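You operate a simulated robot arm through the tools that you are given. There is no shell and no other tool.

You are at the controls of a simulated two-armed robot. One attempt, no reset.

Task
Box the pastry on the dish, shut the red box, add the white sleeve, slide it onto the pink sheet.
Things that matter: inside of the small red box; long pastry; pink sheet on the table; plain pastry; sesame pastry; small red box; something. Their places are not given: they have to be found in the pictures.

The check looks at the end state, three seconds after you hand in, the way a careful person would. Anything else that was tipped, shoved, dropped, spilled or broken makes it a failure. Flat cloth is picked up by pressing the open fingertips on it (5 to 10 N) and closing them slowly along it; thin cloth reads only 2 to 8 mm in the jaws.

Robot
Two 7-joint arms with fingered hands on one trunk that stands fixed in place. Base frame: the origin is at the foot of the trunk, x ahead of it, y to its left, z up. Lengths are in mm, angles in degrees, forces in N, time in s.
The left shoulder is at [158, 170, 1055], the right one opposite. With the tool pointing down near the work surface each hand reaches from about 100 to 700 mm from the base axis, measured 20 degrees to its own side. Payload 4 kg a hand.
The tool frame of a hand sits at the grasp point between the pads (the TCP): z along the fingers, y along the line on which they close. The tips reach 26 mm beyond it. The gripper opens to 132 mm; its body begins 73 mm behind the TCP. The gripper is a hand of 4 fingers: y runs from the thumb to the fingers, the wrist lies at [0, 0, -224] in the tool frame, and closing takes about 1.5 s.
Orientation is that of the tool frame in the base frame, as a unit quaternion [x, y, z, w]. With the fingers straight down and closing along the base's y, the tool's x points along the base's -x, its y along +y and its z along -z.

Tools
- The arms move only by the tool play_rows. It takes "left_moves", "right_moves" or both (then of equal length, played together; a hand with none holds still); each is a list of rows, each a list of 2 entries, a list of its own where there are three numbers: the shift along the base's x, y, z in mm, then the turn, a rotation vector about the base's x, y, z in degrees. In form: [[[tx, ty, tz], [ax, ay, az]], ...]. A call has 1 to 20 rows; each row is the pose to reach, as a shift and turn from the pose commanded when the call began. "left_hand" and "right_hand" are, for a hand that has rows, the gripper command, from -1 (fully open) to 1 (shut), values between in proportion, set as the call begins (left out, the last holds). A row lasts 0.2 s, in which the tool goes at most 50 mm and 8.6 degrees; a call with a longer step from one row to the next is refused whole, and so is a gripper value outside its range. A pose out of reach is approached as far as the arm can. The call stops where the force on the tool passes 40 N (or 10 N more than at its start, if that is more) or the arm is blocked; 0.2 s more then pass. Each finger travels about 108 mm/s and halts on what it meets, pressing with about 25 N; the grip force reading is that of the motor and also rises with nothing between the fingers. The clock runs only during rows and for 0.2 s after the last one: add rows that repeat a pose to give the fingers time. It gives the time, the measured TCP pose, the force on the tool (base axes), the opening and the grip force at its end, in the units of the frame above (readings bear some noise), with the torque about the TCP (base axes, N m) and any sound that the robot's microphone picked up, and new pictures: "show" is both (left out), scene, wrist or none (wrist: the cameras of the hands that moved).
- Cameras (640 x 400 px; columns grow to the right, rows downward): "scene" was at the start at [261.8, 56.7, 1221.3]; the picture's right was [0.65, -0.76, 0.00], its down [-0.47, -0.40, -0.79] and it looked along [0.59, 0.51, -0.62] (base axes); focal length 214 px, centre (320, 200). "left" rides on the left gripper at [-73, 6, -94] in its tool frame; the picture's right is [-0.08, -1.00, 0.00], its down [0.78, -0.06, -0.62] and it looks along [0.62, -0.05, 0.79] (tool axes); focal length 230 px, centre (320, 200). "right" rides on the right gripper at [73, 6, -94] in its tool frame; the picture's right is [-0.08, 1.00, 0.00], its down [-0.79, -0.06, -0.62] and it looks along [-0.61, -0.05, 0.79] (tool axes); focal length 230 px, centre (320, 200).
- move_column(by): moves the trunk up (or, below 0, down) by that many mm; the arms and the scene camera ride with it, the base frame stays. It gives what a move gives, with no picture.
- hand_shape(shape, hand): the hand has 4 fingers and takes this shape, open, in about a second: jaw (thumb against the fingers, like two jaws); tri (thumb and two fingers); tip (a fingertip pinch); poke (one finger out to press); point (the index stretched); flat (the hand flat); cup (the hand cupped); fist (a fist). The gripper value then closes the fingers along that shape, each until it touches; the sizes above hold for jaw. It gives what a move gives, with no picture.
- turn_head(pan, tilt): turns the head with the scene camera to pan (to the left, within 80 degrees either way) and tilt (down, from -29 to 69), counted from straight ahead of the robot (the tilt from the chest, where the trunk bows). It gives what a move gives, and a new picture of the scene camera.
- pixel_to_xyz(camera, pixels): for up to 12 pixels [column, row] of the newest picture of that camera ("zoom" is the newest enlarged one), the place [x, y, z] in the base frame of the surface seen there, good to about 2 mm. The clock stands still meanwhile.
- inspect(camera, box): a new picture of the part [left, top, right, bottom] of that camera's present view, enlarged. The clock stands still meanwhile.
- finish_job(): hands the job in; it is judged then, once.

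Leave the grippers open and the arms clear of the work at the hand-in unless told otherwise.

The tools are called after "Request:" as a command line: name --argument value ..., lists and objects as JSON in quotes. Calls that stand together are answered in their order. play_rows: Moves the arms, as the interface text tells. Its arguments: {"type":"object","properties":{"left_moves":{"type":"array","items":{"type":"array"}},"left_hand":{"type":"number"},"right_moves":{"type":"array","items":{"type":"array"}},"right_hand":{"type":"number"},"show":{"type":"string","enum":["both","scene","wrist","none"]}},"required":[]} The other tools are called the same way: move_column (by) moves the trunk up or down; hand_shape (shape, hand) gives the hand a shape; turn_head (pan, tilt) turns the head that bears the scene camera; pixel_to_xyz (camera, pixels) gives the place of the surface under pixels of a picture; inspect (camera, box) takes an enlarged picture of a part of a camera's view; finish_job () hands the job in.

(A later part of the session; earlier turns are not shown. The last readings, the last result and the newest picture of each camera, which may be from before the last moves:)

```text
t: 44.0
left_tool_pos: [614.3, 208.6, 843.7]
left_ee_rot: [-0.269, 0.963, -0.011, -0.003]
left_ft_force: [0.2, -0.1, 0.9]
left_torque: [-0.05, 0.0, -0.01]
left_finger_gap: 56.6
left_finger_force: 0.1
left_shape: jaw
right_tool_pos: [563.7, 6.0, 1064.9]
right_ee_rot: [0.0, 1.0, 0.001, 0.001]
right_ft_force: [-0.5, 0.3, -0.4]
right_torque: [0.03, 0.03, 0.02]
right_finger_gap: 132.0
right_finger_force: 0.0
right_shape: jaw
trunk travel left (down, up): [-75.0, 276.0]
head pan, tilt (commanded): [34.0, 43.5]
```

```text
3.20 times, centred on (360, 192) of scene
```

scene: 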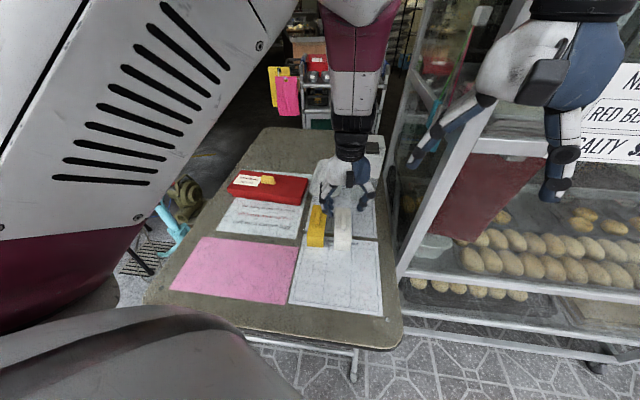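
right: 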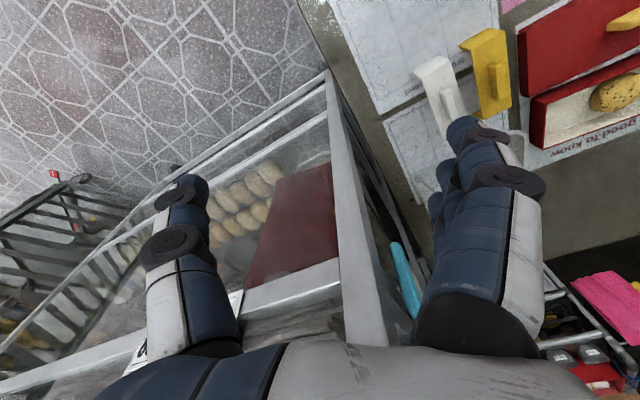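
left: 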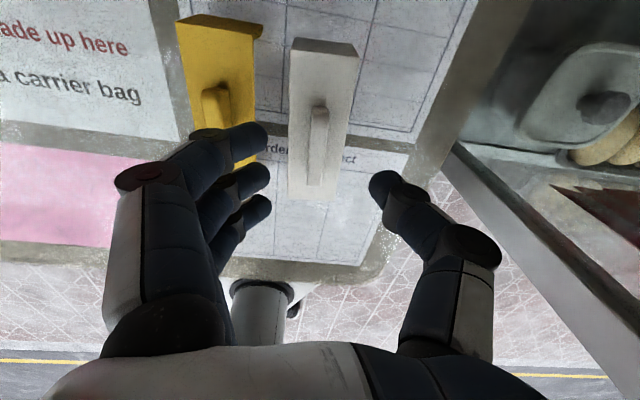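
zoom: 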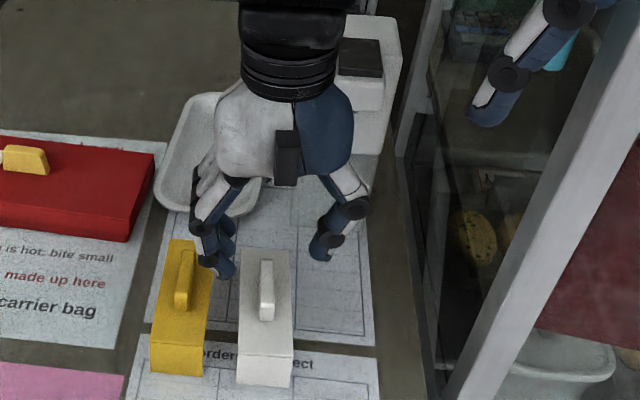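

Slight residual offset and tilt (1.3°). Correcting, and checking the distance from the wrist camera to the dispenser in the left view.

Request:
pixel_to_xyz --camera "left" --pixels '[[540, 110], [590, 60], [620, 60], [600, 110], [560, 130], [500, 130], [630, 100], [520, 60]]'

Request:
play_rows --left_moves '[[[-1, -1.5, 0], [0.7, 0, -0.5]], [[-1.8, -2.5, 0], [1.3, 0, -0.9]], [[-1.8, -2.5, -5], [1.3, 0, -0.9]], [[-1.8, -2.5, -5], [1.3, 0, -0.9]], [[-1.8, -2.5, -5], [1.3, 0, -0.9]]]'

```text
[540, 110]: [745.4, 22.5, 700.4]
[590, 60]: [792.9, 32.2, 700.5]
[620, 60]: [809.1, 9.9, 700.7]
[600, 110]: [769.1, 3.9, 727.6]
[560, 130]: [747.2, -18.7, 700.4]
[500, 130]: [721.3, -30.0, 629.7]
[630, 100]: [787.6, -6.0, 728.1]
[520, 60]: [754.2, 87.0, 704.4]
```

```text
t: 45.2
left_tool_pos: [610.9, 210.0, 834.0]
left_ee_rot: [-0.264, 0.964, 0.001, -0.005]
left_ft_force: [-0.1, 0.2, 0.1]
left_torque: [-0.03, 0.03, 0.01]
left_finger_gap: 56.7
left_finger_force: 0.1
left_shape: jaw
right_tool_pos: [562.9, 6.2, 1064.7]
right_ee_rot: [0.0, 1.0, 0.0, -0.001]
right_ft_force: [0.4, -0.7, 0.0]
right_torque: [0.0, 0.01, 0.01]
right_finger_gap: 131.6
right_finger_force: 0.1
right_shape: jaw
trunk travel left (down, up): [-75.0, 276.0]
head pan, tilt (commanded): [34.0, 43.5]
```

scene: 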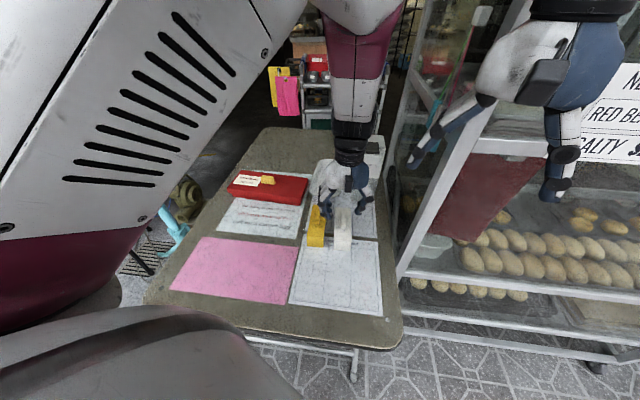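
left: 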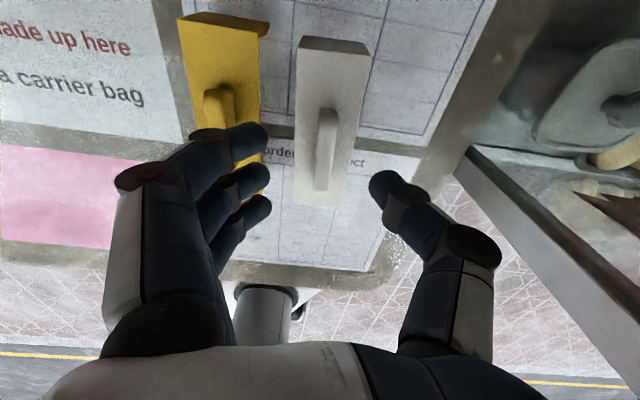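

Tilt is gone now; a small y correction is left. I'll check the fingertips against the handle.

Request:
pixel_to_xyz --camera "left" --pixels '[[378, 180], [262, 138], [264, 180], [267, 205], [325, 112], [320, 185], [330, 150], [322, 150], [338, 150]]'

Request:
inspect --camera "scene" --box '[305, 170, 385, 245]'

```text
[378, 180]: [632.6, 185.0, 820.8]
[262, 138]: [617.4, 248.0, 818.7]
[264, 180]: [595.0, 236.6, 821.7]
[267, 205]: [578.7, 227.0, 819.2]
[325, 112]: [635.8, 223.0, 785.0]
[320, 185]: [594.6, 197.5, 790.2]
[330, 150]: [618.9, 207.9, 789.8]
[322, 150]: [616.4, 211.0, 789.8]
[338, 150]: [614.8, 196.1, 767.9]
```

```text
5.33 times, centred on (345, 208) of scene
```

zoom: 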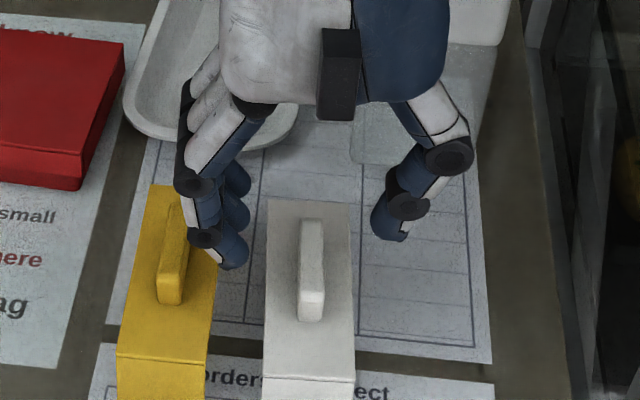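

Handle sits ~3.8 mm to the thumb side of centre. I'll shift by (1.9, −3.3), narrow the opening to ~43 mm to stay clear of the yellow sleeve's handle, and go down to z≈806.

Request:
play_rows --left_moves '[[[1.9, -3.3, 0], [0, 0, -0.3]], [[1.9, -3.3, -8], [0, 0, -0.3]], [[1.9, -3.3, -16], [0, 0, -0.3]], [[1.9, -3.3, -23], [0, 0, -0.3]], [[1.9, -3.3, -28], [0, 0, -0.3]], [[1.9, -3.3, -28], [0, 0, -0.3]]]' --left_hand 0.35

Request:
inspect --camera "scene" --box '[305, 170, 385, 245]'

Request:
pixel_to_xyz --camera "left" --pixels '[[325, 150], [320, 150], [330, 150]]'

```text
t: 46.6
left_tool_pos: [614.9, 205.3, 808.9]
left_ee_rot: [-0.261, 0.965, 0.002, 0.0]
left_ft_force: [-0.4, 0.5, -0.8]
left_torque: [0.0, 0.0, 0.03]
left_finger_gap: 43.3
left_finger_force: 0.2
left_shape: jaw
right_tool_pos: [563.3, 4.9, 1064.9]
right_ee_rot: [0.0, 1.0, 0.001, 0.0]
right_ft_force: [0.2, 0.3, 0.9]
right_torque: [-0.03, -0.02, 0.01]
right_finger_gap: 132.1
right_finger_force: 0.1
right_shape: jaw
trunk travel left (down, up): [-75.0, 276.0]
head pan, tilt (commanded): [34.0, 43.5]
```

scene: 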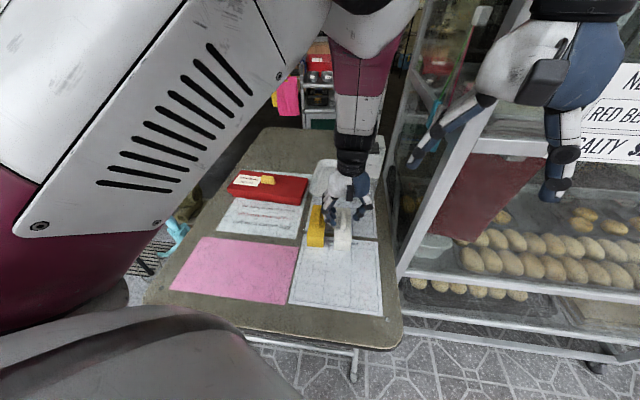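
left: 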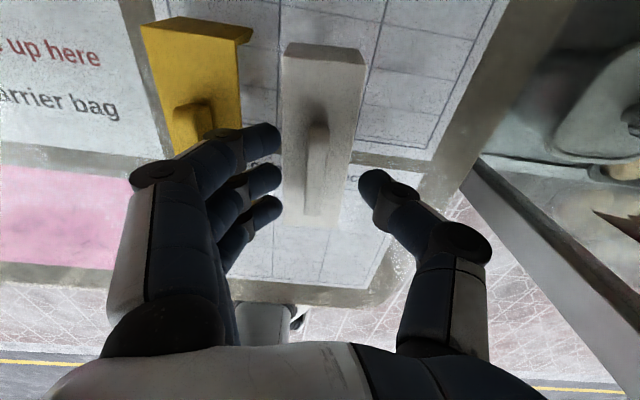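

```text
5.33 times, centred on (345, 208) of scene
```

zoom: 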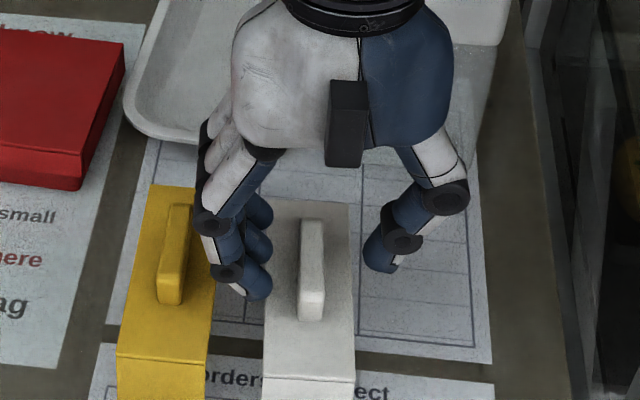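

```text
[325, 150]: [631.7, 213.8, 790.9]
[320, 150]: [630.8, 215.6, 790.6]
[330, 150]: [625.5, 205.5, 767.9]
```

Handle centred between thumb and fingers. Down another 11 mm, then close.

Request:
play_rows --left_moves '[[[-1, 0.5, -5], [0, 0, 0]], [[-1, 0.5, -9], [0, 0, 0]], [[-1, 0.5, -11], [0, 0, 0]], [[-1, 0.5, -11], [0, 0, 0]]]' --show "none"

Request:
inspect --camera "scene" --box '[305, 170, 385, 245]'

```text
t: 47.6
left_tool_pos: [614.6, 205.3, 797.3]
left_ee_rot: [-0.261, 0.965, 0.004, 0.0]
left_ft_force: [0.8, -0.6, 0.6]
left_torque: [0.01, 0.02, -0.01]
left_finger_gap: 43.4
left_finger_force: 0.1
left_shape: jaw
right_tool_pos: [564.3, 6.0, 1065.0]
right_ee_rot: [0.0, 1.0, 0.0, 0.0]
right_ft_force: [0.2, 0.4, 0.4]
right_torque: [0.01, -0.02, 0.04]
right_finger_gap: 131.7
right_finger_force: 0.1
right_shape: jaw
trunk travel left (down, up): [-75.0, 276.0]
head pan, tilt (commanded): [34.0, 43.5]
```

```text
5.33 times, centred on (345, 208) of scene
```

zoom: 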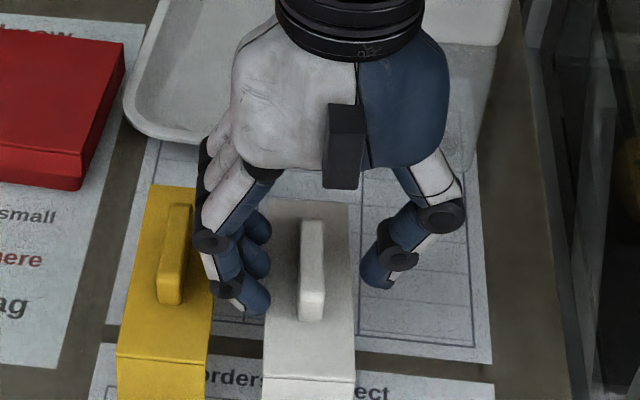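

Clear of everything. Closing on the sleeve's handle.

Request:
play_rows --left_moves '[[[0, 0, 0], [0, 0, 0]], [[0, 0, 0], [0, 0, 0]], [[0, 0, 0], [0, 0, 0]], [[0, 0, 0], [0, 0, 0]], [[0, 0, 0], [0, 0, 0]]]' --left_hand 1.0

Request:
inspect --camera "scene" --box '[305, 170, 385, 245]'

```text
t: 48.8
left_tool_pos: [612.7, 206.7, 795.4]
left_ee_rot: [-0.262, 0.965, 0.007, -0.001]
left_ft_force: [4.9, 1.4, 19.6]
left_torque: [-0.28, -0.37, 0.05]
left_finger_gap: 13.8
left_finger_force: 24.8
left_shape: jaw
right_tool_pos: [561.0, 5.5, 1065.7]
right_ee_rot: [0.0, 1.0, -0.001, 0.001]
right_ft_force: [0.7, -0.6, 0.2]
right_torque: [-0.02, 0.0, -0.02]
right_finger_gap: 132.0
right_finger_force: 0.1
right_shape: jaw
trunk travel left (down, up): [-75.0, 276.0]
head pan, tilt (commanded): [34.0, 43.5]
```

scene: 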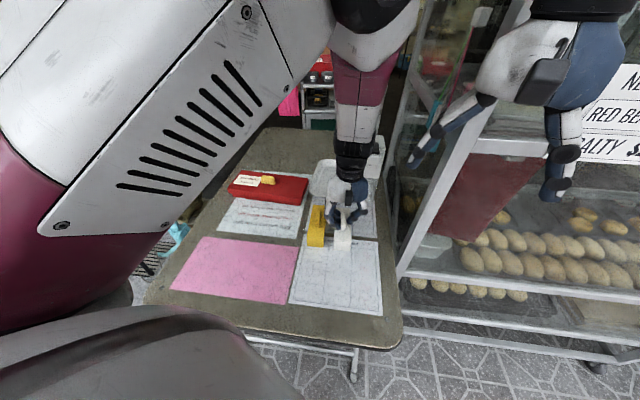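
left: 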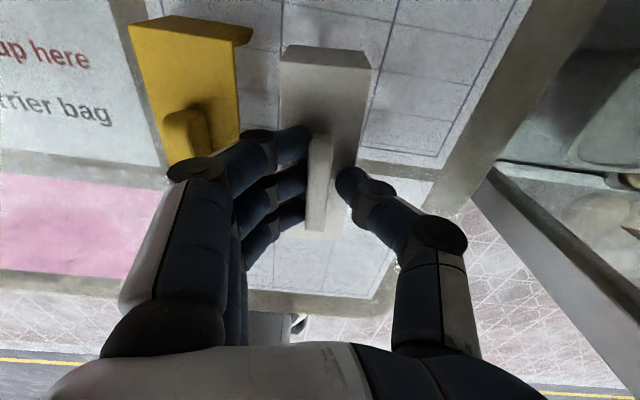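

```text
5.33 times, centred on (345, 208) of scene
```

zoom: 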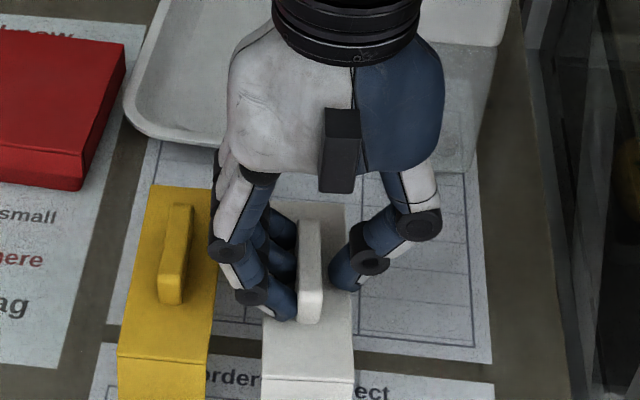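

The tips press on the sleeve's top (20 N) and the gap is 13.8 mm. I'll raise 3 mm so the fingers can close fully on the handle.

Request:
play_rows --left_moves '[[[0, 0, 1.5], [0, 0, 0]], [[0, 0, 3], [0, 0, 0]], [[0, 0, 3], [0, 0, 0]], [[0, 0, 3], [0, 0, 0]]]'

Request:
inspect --camera "left" --box '[200, 60, 440, 260]'

```text
t: 49.8
left_tool_pos: [610.1, 207.9, 795.6]
left_ee_rot: [-0.262, 0.965, 0.006, -0.006]
left_ft_force: [-0.4, 2.1, 8.9]
left_torque: [0.08, -0.15, 0.05]
left_finger_gap: 14.2
left_finger_force: 25.0
left_shape: jaw
right_tool_pos: [563.0, 6.0, 1064.2]
right_ee_rot: [0.0, 1.0, -0.001, 0.0]
right_ft_force: [0.0, 0.4, -0.2]
right_torque: [0.0, -0.01, 0.0]
right_finger_gap: 131.8
right_finger_force: 0.0
right_shape: jaw
trunk travel left (down, up): [-75.0, 276.0]
head pan, tilt (commanded): [34.0, 43.5]
```

scene: 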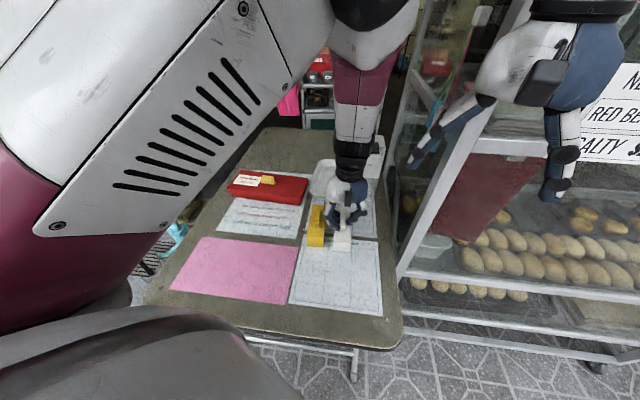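
left: 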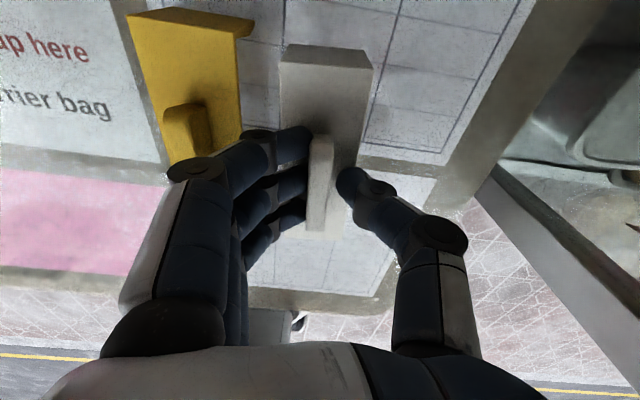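

```text
2.00 times, centred on (320, 160) of left
```

zoom: 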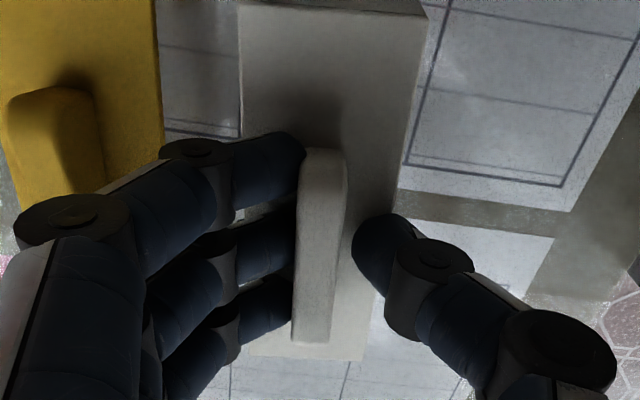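

Lateral forces are balanced, but the tips still press down ~9 N. Raising a few mm more and watching gap and sleeve.

Request:
play_rows --left_moves '[[[0, 0, 2], [0, 0, 0]], [[0, 0, 4], [0, 0, 0]], [[0, 0, 6], [0, 0, 0]], [[0, 0, 6], [0, 0, 0]]]'

Request:
inspect --camera "scene" --box '[305, 170, 385, 255]'

Request:
pixel_to_xyz --camera "left" --pixels '[[325, 60], [300, 100], [350, 100], [322, 190], [320, 225], [290, 60], [365, 65]]'

```text
t: 50.8
left_tool_pos: [611.2, 205.4, 801.9]
left_ee_rot: [-0.263, 0.965, 0.005, -0.005]
left_ft_force: [0.3, -0.8, 0.1]
left_torque: [0.02, 0.0, 0.03]
left_finger_gap: 14.1
left_finger_force: 24.7
left_shape: jaw
right_tool_pos: [564.7, 6.2, 1065.3]
right_ee_rot: [0.001, 1.0, 0.0, 0.0]
right_ft_force: [0.1, 0.4, 0.3]
right_torque: [0.02, 0.02, -0.02]
right_finger_gap: 131.8
right_finger_force: 0.0
right_shape: jaw
trunk travel left (down, up): [-75.0, 276.0]
head pan, tilt (commanded): [34.0, 43.5]
```

scene: 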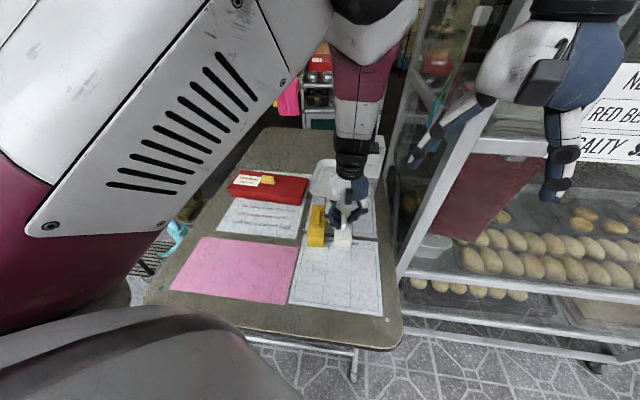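
left: 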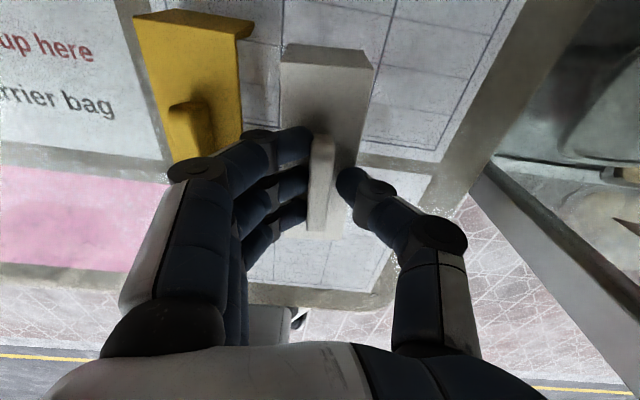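

```text
4.71 times, centred on (345, 212) of scene
```

zoom: 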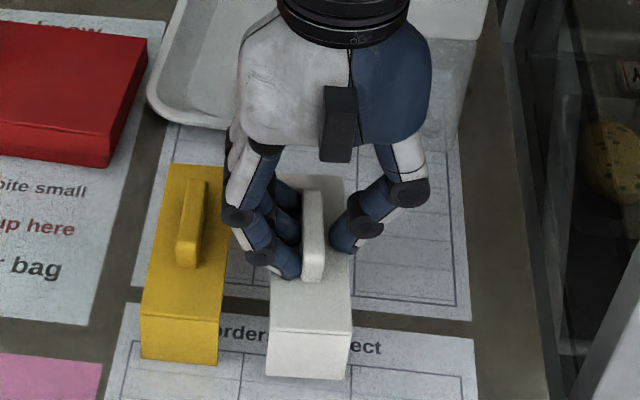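

```text
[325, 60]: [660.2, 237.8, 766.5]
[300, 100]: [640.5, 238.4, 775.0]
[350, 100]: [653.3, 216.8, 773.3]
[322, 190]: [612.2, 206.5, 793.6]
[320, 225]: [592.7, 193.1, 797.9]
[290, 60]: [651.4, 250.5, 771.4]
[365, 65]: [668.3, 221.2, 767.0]
```

The sleeve is coming along. Lifting 45 mm more and measuring how it hangs.

Request:
play_rows --left_moves '[[[0, 0, 10], [0, 0, 0]], [[0, 0, 22], [0, 0, 0]], [[-2, 4, 36], [0, 0, 0]], [[-4, 8, 50], [0, 0, 0]], [[-4, 8, 60], [0, 0, 0]], [[-4, 8, 60], [0, 0, 0]]]'

Request:
inspect --camera "scene" --box '[300, 150, 390, 235]'

```text
t: 52.2
left_tool_pos: [607.7, 214.1, 859.4]
left_ee_rot: [-0.263, 0.965, 0.001, -0.008]
left_ft_force: [0.3, 0.2, 1.0]
left_torque: [-0.04, 0.02, 0.02]
left_finger_gap: 14.1
left_finger_force: 24.8
left_shape: jaw
right_tool_pos: [563.6, 4.6, 1064.1]
right_ee_rot: [0.0, 1.0, 0.0, 0.0]
right_ft_force: [0.2, 0.2, 0.1]
right_torque: [-0.02, 0.0, 0.03]
right_finger_gap: 132.1
right_finger_force: 0.0
right_shape: jaw
trunk travel left (down, up): [-75.0, 276.0]
head pan, tilt (commanded): [34.0, 43.5]
```

scene: 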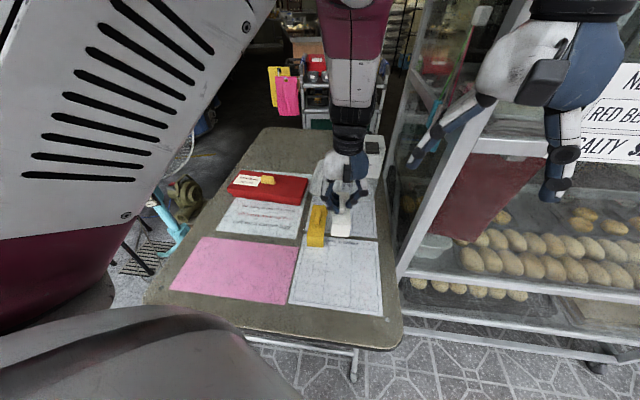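
left: 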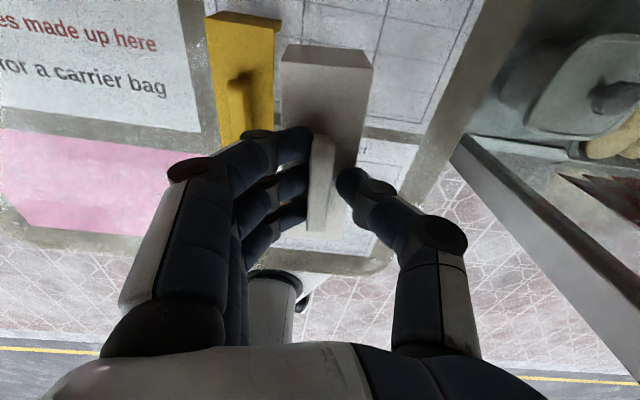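

```text
4.71 times, centred on (345, 192) of scene
```

zoom: 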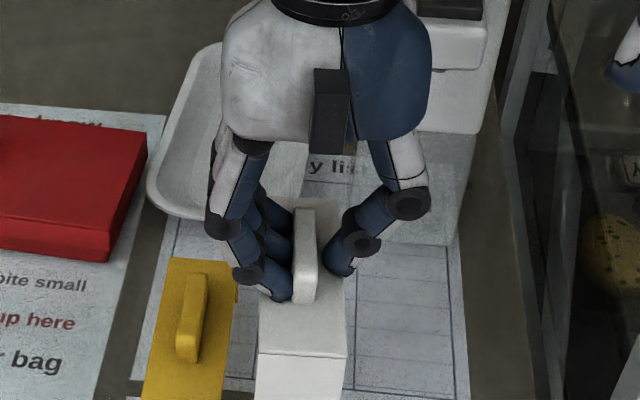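

Request:
pixel_to_xyz --camera "zoom" --pixels '[[261, 350], [343, 354], [300, 352], [342, 300], [270, 310], [305, 215], [303, 290], [260, 380], [340, 385], [300, 375], [335, 320], [305, 250]]'

Request:
pixel_to_xyz --camera "left" --pixels '[[285, 65], [325, 67], [368, 70], [288, 100], [360, 110], [325, 100], [324, 145], [320, 185], [315, 220], [300, 50], [350, 55], [352, 150]]'

```text
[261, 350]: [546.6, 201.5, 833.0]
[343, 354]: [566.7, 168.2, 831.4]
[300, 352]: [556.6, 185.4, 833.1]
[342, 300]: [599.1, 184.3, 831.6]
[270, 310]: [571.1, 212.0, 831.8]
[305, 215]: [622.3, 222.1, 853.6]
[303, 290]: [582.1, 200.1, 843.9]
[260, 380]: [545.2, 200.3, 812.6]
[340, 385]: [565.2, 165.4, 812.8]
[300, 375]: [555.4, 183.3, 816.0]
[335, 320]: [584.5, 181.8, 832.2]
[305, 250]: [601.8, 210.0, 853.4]
```

```text
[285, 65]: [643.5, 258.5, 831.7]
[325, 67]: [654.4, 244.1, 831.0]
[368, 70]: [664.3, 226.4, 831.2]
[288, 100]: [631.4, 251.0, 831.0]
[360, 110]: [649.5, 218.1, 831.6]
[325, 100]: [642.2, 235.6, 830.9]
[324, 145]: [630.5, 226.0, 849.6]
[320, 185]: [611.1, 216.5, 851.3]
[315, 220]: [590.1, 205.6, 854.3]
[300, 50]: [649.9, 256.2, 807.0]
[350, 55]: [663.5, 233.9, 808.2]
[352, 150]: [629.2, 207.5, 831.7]
```

The sleeve hangs level (top z≈832), heading ≈30.8°, centre ≈ (605.5, 214). Now measuring the closed box exactly.

Request:
inspect --camera "scene" --box '[222, 165, 312, 221]'

```text
7.11 times, centred on (267, 193) of scene
```

zoom: 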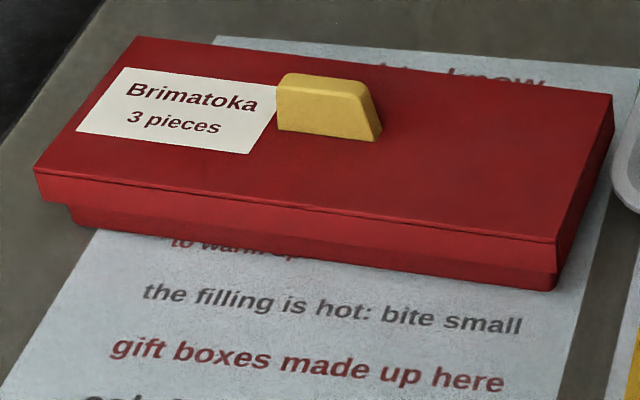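

Request:
pixel_to_xyz --camera "zoom" --pixels '[[137, 40], [36, 170], [553, 240], [610, 97], [250, 52], [400, 70], [520, 85], [150, 184], [300, 203], [450, 224], [585, 165], [85, 105]]'

Request:
pixel_to_xyz --camera "zoom" --pixels '[[150, 198], [300, 220], [450, 240], [540, 255], [570, 235], [585, 200], [600, 155], [360, 130], [378, 128], [365, 85], [285, 85], [282, 128]]'

```text
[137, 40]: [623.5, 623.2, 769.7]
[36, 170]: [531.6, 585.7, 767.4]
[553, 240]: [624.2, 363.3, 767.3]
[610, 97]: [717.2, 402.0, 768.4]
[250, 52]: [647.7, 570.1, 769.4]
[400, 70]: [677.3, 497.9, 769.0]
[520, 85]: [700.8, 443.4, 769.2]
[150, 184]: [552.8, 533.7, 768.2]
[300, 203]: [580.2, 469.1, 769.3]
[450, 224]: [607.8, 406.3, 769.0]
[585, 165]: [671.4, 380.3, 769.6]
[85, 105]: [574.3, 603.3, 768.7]
```

```text
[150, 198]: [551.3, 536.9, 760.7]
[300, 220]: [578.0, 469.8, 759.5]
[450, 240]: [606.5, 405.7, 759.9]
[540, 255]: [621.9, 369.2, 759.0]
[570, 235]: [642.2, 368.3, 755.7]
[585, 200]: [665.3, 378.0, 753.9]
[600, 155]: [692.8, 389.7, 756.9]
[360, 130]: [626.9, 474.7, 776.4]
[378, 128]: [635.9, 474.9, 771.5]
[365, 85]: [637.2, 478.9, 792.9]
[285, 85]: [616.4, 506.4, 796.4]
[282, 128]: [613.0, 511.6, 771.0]
```

Closed box: centre ≈ (624.6, 493), heading 22.7°, lid 242 × 101.7, handle's right end 21 mm from centre. The sleeve goes on the free right part, centred 73 mm from the middle: (652.9, 425.4). Raising and carrying it there with a −8.1° turn.

Request:
play_rows --left_moves '[[[2, 10, 20], [0, 0, 0]], [[6, 30, 36], [0, 0, -1]], [[13, 65, 40], [0, 0, -3]], [[22, 105, 40], [0, 0, -5]], [[32, 145, 40], [0, 0, -7]], [[41, 185, 40], [0, 0, -8.1]], [[47, 205, 40], [0, 0, -8.1]], [[47.1, 211, 40], [0, 0, -8.1]], [[47.1, 211, 40], [0, 0, -8.1]], [[47.1, 211, 40], [0, 0, -8.1]]]'

Request:
inspect --camera "scene" --box '[230, 130, 330, 210]'

```text
t: 54.4
left_tool_pos: [652.0, 416.0, 902.6]
left_ee_rot: [-0.169, 0.985, 0.028, 0.006]
left_ft_force: [0.1, 0.0, -0.3]
left_torque: [-0.01, 0.0, -0.03]
left_finger_gap: 13.7
left_finger_force: 25.4
left_shape: jaw
right_tool_pos: [564.3, 7.2, 1065.5]
right_ee_rot: [0.0, 1.0, 0.0, 0.0]
right_ft_force: [-0.1, -0.3, -0.2]
right_torque: [0.03, 0.03, -0.02]
right_finger_gap: 132.1
right_finger_force: 0.0
right_shape: jaw
trunk travel left (down, up): [-75.0, 276.0]
head pan, tilt (commanded): [34.0, 43.5]
```

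scene: 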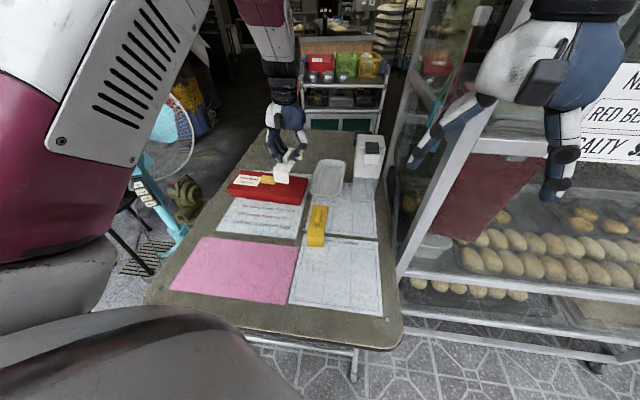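
left: 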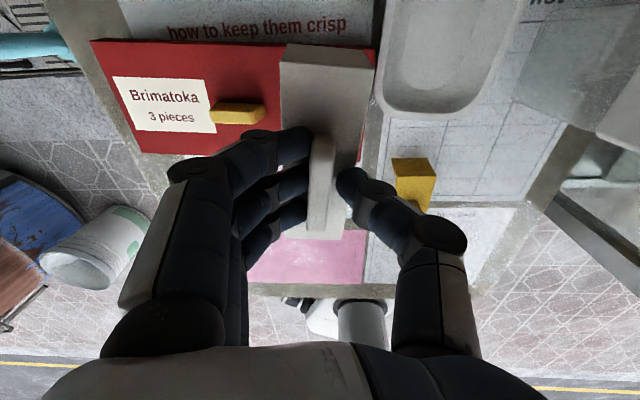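

```text
5.00 times, centred on (280, 170) of scene
```

zoom: 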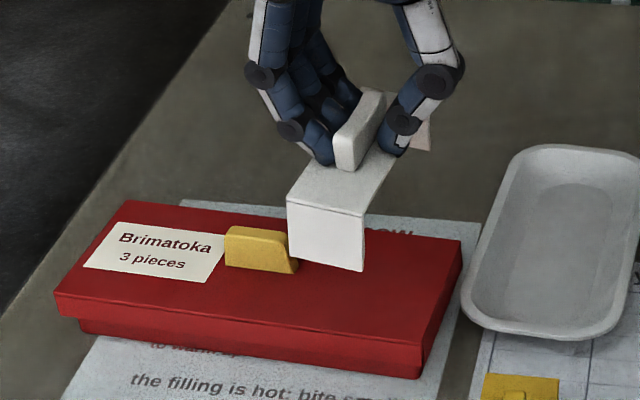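

Now fully tracked: the pose shows a 3.3° tilt and 3° over-turn left from my earlier corrections. Correcting to vertical with heading for the box and moving onto the target, a bit lower.

Request:
play_rows --left_moves '[[[1, 4, -5], [-1.6, 0.07, 1.5]], [[2.8, 9.1, -12], [-3.28, 0.14, 2.9]], [[2.8, 9.1, -24], [-3.28, 0.14, 2.9]], [[2.8, 9.1, -32], [-3.28, 0.14, 2.9]], [[2.8, 9.1, -32], [-3.28, 0.14, 2.9]], [[2.8, 9.1, -32], [-3.28, 0.14, 2.9]]]'

Request:
inspect --camera "scene" --box '[255, 135, 325, 215]'

Request:
inspect --camera "left" --box '[200, 20, 440, 220]'

```text
t: 55.8
left_tool_pos: [655.7, 423.1, 867.9]
left_ee_rot: [-0.194, 0.981, 0.0, -0.002]
left_ft_force: [-0.6, -1.0, -0.2]
left_torque: [0.03, -0.01, 0.01]
left_finger_gap: 13.9
left_finger_force: 25.1
left_shape: jaw
right_tool_pos: [564.6, 5.7, 1064.8]
right_ee_rot: [0.0, 1.0, 0.0, 0.0]
right_ft_force: [-0.2, -0.3, 0.3]
right_torque: [-0.01, 0.01, -0.04]
right_finger_gap: 132.0
right_finger_force: 0.1
right_shape: jaw
trunk travel left (down, up): [-75.0, 276.0]
head pan, tilt (commanded): [34.0, 43.5]
```

scene: 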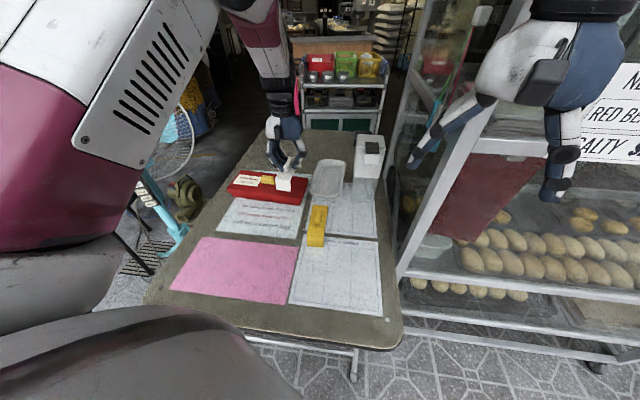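
left: 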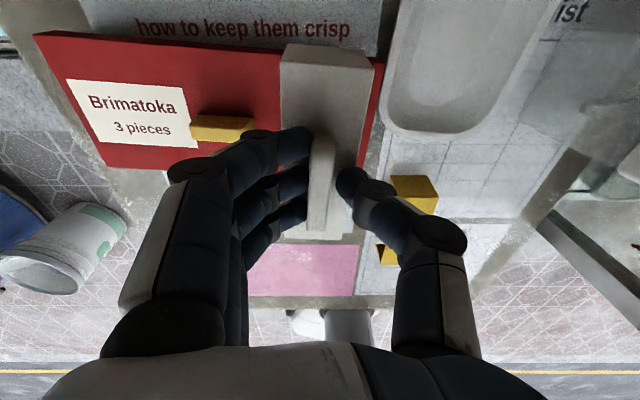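

```text
5.00 times, centred on (290, 175) of scene
```

zoom: 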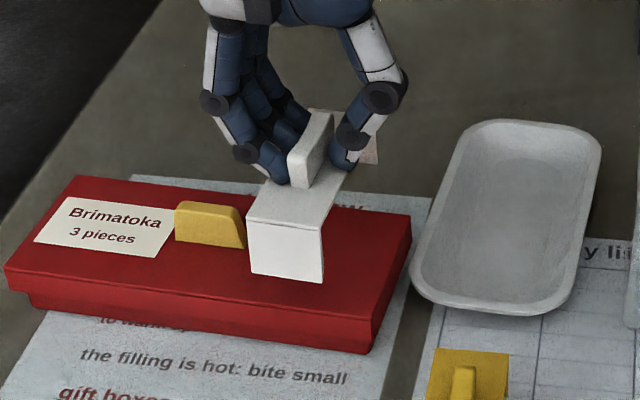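

```text
2.00 times, centred on (320, 120) of left
```

zoom: 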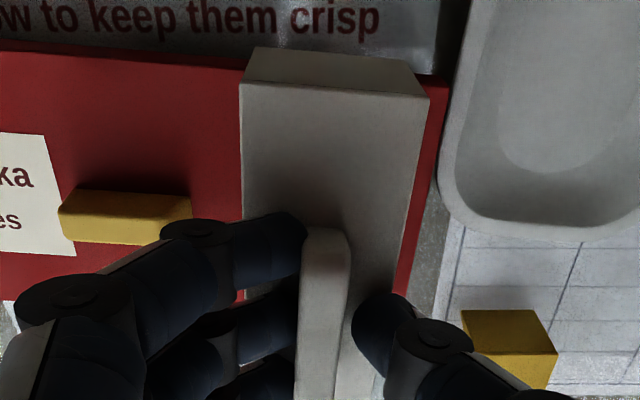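

Request:
inspect --camera "scene" --box '[266, 160, 306, 200]'

Request:
pixel_to_xyz --camera "left" --pixels '[[283, 64], [325, 66], [370, 69], [285, 100], [364, 100], [357, 130], [290, 48], [330, 50], [365, 55], [325, 100], [318, 140], [312, 225]]'

```text
10.00 times, centred on (286, 180) of scene
```

zoom: 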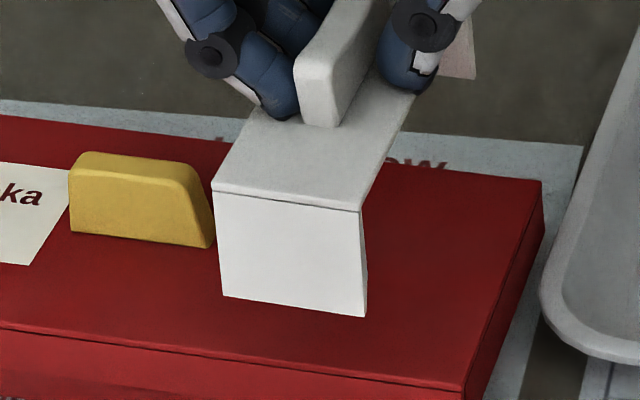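

```text
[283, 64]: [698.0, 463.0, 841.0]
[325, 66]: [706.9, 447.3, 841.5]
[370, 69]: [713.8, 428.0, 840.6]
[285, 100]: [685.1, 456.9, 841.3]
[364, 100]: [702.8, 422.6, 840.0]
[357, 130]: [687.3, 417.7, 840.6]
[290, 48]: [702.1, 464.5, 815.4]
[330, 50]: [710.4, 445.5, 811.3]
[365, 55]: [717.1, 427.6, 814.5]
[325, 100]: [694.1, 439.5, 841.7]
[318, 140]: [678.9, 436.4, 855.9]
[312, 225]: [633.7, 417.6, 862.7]
```

Request:
pixel_to_xyz --camera "zoom" --pixels '[[215, 186], [290, 197], [357, 206], [235, 150], [375, 165], [390, 130], [225, 240], [290, 250], [355, 260], [225, 290], [290, 300], [360, 310]]'

Request:
pixel_to_xyz --camera "zoom" --pixels '[[250, 120], [405, 100], [310, 130], [320, 115], [300, 170], [362, 230], [218, 200], [330, 60]]'

```text
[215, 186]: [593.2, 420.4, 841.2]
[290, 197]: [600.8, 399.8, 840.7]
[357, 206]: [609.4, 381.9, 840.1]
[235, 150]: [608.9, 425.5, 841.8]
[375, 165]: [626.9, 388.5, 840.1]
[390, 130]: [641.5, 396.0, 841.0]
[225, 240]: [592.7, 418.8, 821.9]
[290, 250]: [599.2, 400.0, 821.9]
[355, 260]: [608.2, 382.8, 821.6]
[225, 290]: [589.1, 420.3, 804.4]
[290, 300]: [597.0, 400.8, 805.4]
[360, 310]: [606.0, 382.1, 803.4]
```

```text
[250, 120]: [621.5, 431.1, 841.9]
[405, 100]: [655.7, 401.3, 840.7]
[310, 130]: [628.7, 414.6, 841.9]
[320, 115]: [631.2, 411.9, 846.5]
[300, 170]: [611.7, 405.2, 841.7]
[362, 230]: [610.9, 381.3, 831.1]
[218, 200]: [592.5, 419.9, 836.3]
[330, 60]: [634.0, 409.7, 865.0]
```

Sleeve is level at z≈841, centred across the lid (7.1 / 7.7 mm outside the lid edges), heading matches, 55–96 mm right of the lid's centre. Lowering 44 mm so the legs pass the lid's edges.

Request:
play_rows --left_moves '[[[0, 0, -8], [0, 0, 0]], [[0, 0, -16], [0, 0, 0]], [[0, 0, -24], [0, 0, 0]], [[0, 0, -30], [0, 0, 0]], [[0, 0, -36], [0, 0, 0]], [[0, 0, -40], [0, 0, 0]], [[0, 0, -44], [0, 0, 0]]]'

Request:
inspect --camera "scene" --box '[255, 150, 319, 210]'

```text
t: 57.4
left_tool_pos: [656.9, 424.7, 825.9]
left_ee_rot: [-0.195, 0.981, 0.0, -0.001]
left_ft_force: [-0.6, 0.4, 0.1]
left_torque: [0.02, -0.04, -0.01]
left_finger_gap: 13.9
left_finger_force: 24.5
left_shape: jaw
right_tool_pos: [563.0, 4.4, 1063.5]
right_ee_rot: [0.0, 1.0, 0.001, 0.0]
right_ft_force: [0.1, -0.7, -0.7]
right_torque: [-0.02, 0.01, 0.02]
right_finger_gap: 132.3
right_finger_force: 0.0
right_shape: jaw
trunk travel left (down, up): [-75.0, 276.0]
head pan, tilt (commanded): [34.0, 43.5]
```

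scene: 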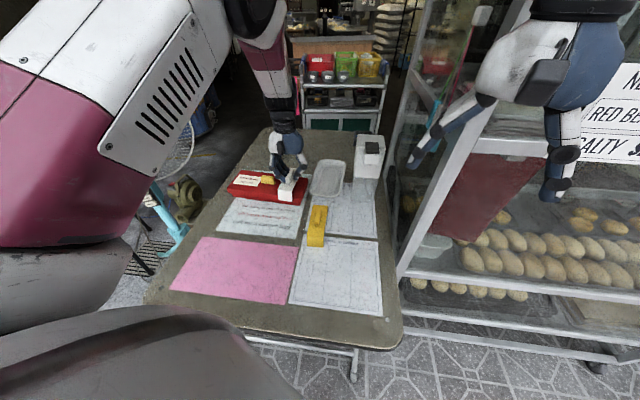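
left: 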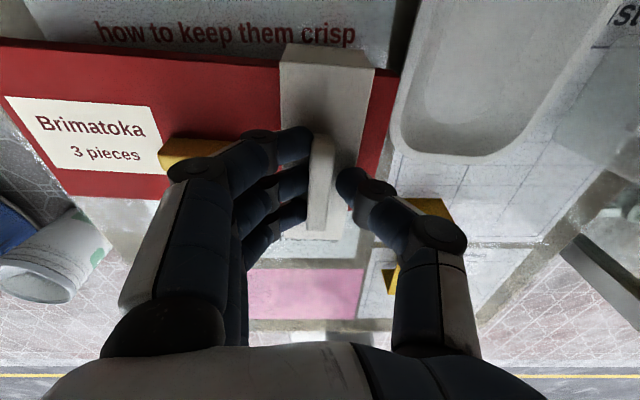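

```text
6.67 times, centred on (287, 180) of scene
```

zoom: 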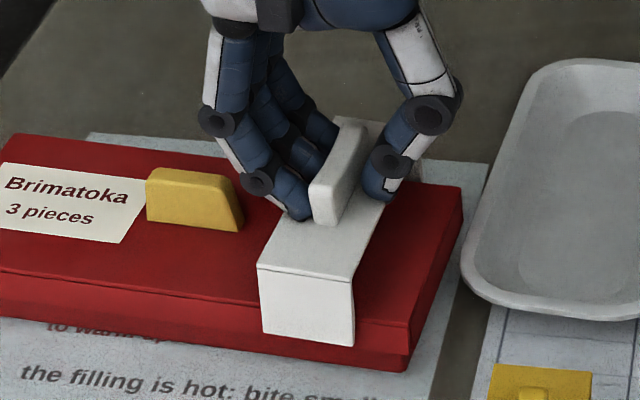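

No contact; the legs straddle the lid. Before the last ~25 mm, checking the left finger's knuckle versus the lid's yellow handle.

Request:
pixel_to_xyz --camera "zoom" --pixels '[[258, 182], [245, 185], [215, 120], [290, 210], [240, 215], [225, 180], [232, 225], [262, 268], [352, 280], [305, 285], [300, 330], [255, 160]]'

```text
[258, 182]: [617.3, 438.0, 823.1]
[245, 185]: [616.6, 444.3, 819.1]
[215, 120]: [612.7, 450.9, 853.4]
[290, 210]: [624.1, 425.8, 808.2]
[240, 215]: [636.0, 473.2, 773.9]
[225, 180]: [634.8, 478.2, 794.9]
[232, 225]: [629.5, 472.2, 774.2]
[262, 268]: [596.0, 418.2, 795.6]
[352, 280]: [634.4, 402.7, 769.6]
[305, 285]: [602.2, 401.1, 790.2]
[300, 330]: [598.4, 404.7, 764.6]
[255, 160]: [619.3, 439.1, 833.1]
```

Knuckle stays ~20 mm clear of the lid's handle. Lowering on until the sleeve rests on the lid.

Request:
play_rows --left_moves '[[[0, 0, -6], [0, 0, 0]], [[0, 0, -12], [0, 0, 0]], [[0, 0, -17], [0, 0, 0]], [[0, 0, -21], [0, 0, 0]], [[0, 0, -23], [0, 0, 0]], [[0, 0, -25], [0, 0, 0]]]' --show "scene"

Request:
inspect --camera "scene" --box '[255, 150, 319, 210]'

Request:
pixel_to_xyz --camera "zoom" --pixels '[[265, 280], [350, 290], [305, 300], [300, 340], [380, 235], [430, 250], [200, 250], [320, 260]]'

```text
t: 58.8
left_tool_pos: [656.0, 424.2, 799.7]
left_ee_rot: [-0.194, 0.981, -0.001, -0.002]
left_ft_force: [0.6, -0.5, 0.5]
left_torque: [0.0, -0.02, -0.02]
left_finger_gap: 14.0
left_finger_force: 24.9
left_shape: jaw
right_tool_pos: [562.8, 6.0, 1065.7]
right_ee_rot: [0.0, 1.0, 0.0, 0.0]
right_ft_force: [-0.6, 0.6, 0.0]
right_torque: [0.02, 0.02, 0.03]
right_finger_gap: 131.9
right_finger_force: 0.0
right_shape: jaw
trunk travel left (down, up): [-75.0, 276.0]
head pan, tilt (commanded): [34.0, 43.5]
```

scene: 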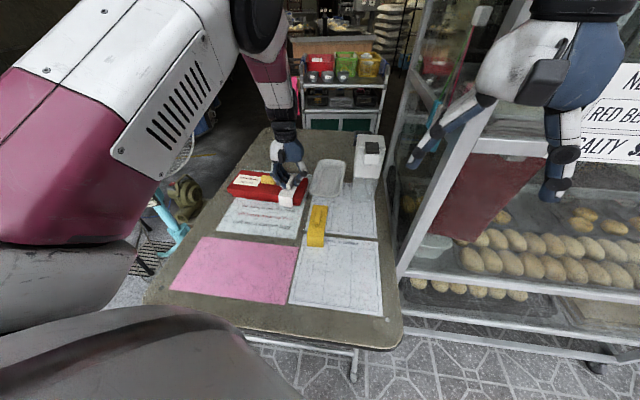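

```text
6.67 times, centred on (287, 180) of scene
```

zoom: 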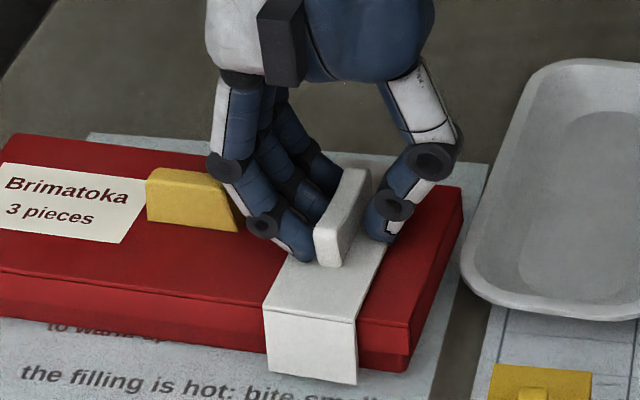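

```text
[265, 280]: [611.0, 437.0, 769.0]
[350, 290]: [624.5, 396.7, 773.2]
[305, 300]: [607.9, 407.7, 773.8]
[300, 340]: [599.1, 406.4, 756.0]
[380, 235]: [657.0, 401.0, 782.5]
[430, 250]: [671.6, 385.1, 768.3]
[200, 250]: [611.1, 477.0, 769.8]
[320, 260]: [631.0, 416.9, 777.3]
```

Sleeve top at ≈773.5, lid top 769.5: almost seated. Last small steps.

Request:
play_rows --left_moves '[[[0, 0, -1], [0, 0, 0]], [[0, 0, -2], [0, 0, 0]], [[0, 0, -2.5], [0, 0, 0]]]' --show "none"

Request:
inspect --camera "scene" --box '[255, 150, 319, 210]'

Request:
pixel_to_xyz --camera "zoom" --pixels '[[275, 290], [350, 298], [310, 300], [375, 250], [300, 280], [300, 340], [300, 370], [285, 350]]'

```text
t: 59.6
left_tool_pos: [655.4, 423.3, 797.8]
left_ee_rot: [-0.194, 0.981, 0.0, -0.001]
left_ft_force: [0.1, 0.6, 5.9]
left_torque: [-0.11, -0.02, 0.02]
left_finger_gap: 13.8
left_finger_force: 24.6
left_shape: jaw
right_tool_pos: [563.0, 5.0, 1065.7]
right_ee_rot: [0.0, 1.0, 0.0, 0.001]
right_ft_force: [0.2, 0.4, 0.1]
right_torque: [0.0, 0.05, -0.02]
right_finger_gap: 131.9
right_finger_force: 0.0
right_shape: jaw
trunk travel left (down, up): [-75.0, 276.0]
head pan, tilt (commanded): [34.0, 43.5]
```

```text
6.67 times, centred on (287, 180) of scene
```

zoom: 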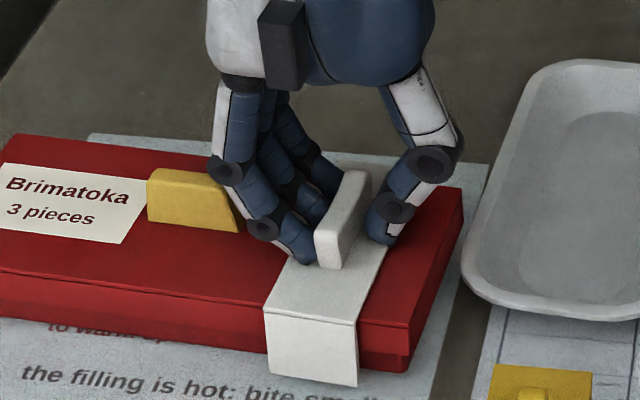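

```text
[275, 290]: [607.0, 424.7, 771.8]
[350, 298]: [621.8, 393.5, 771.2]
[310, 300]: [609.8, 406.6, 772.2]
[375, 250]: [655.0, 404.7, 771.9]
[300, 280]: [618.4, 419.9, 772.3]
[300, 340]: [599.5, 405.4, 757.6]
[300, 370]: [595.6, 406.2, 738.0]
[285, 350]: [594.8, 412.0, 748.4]
```

Seated: 5.9 N contact and sleeve top at ≈772 all over. Unloading 1.5 mm, opening a little (gap ~30 mm, to keep clear of the lid's handle), then straight up.

Request:
play_rows --left_moves '[[[0, 0, 1], [0, 0, 0]], [[0, 0, 1.5], [0, 0, 0]]]' --show "none"

Request:
play_rows --left_moves '[[[0, 0, 0], [0, 0, 0]], [[0, 0, 0], [0, 0, 0]], [[0, 0, 0], [0, 0, 0]]]' --left_hand 0.55

Request:
inspect --camera "scene" --box '[255, 150, 319, 210]'

```text
t: 60.2
left_tool_pos: [655.7, 423.0, 799.5]
left_ee_rot: [-0.194, 0.981, 0.0, -0.002]
left_ft_force: [0.2, 1.1, 3.2]
left_torque: [-0.05, -0.04, 0.0]
left_finger_gap: 13.9
left_finger_force: 25.0
left_shape: jaw
right_tool_pos: [563.8, 5.7, 1065.6]
right_ee_rot: [0.001, 1.0, 0.001, 0.0]
right_ft_force: [0.1, -0.1, 0.0]
right_torque: [0.02, 0.0, 0.01]
right_finger_gap: 131.5
right_finger_force: 0.1
right_shape: jaw
trunk travel left (down, up): [-75.0, 276.0]
head pan, tilt (commanded): [34.0, 43.5]
```

```text
t: 61.0
left_tool_pos: [655.4, 421.3, 799.1]
left_ee_rot: [-0.195, 0.981, 0.0, -0.002]
left_ft_force: [-0.4, -0.4, 2.4]
left_torque: [0.02, 0.03, 0.05]
left_finger_gap: 29.3
left_finger_force: 0.0
left_shape: jaw
right_tool_pos: [564.2, 6.0, 1064.3]
right_ee_rot: [0.0, 1.0, -0.001, 0.0]
right_ft_force: [-0.6, -0.1, -0.3]
right_torque: [-0.01, -0.01, -0.02]
right_finger_gap: 132.1
right_finger_force: 0.1
right_shape: jaw
trunk travel left (down, up): [-75.0, 276.0]
head pan, tilt (commanded): [34.0, 43.5]
```

scene: 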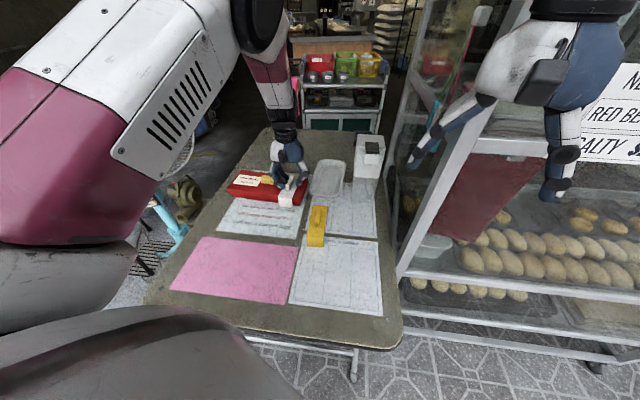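
left: 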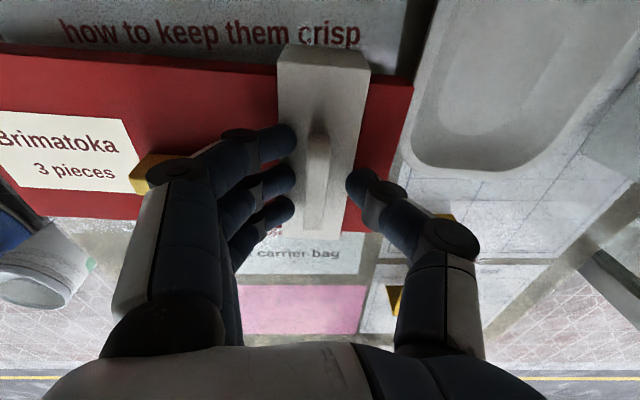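

```text
6.67 times, centred on (287, 180) of scene
```

zoom: 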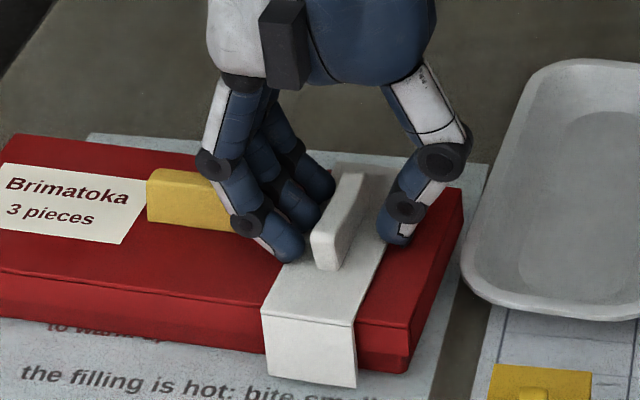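

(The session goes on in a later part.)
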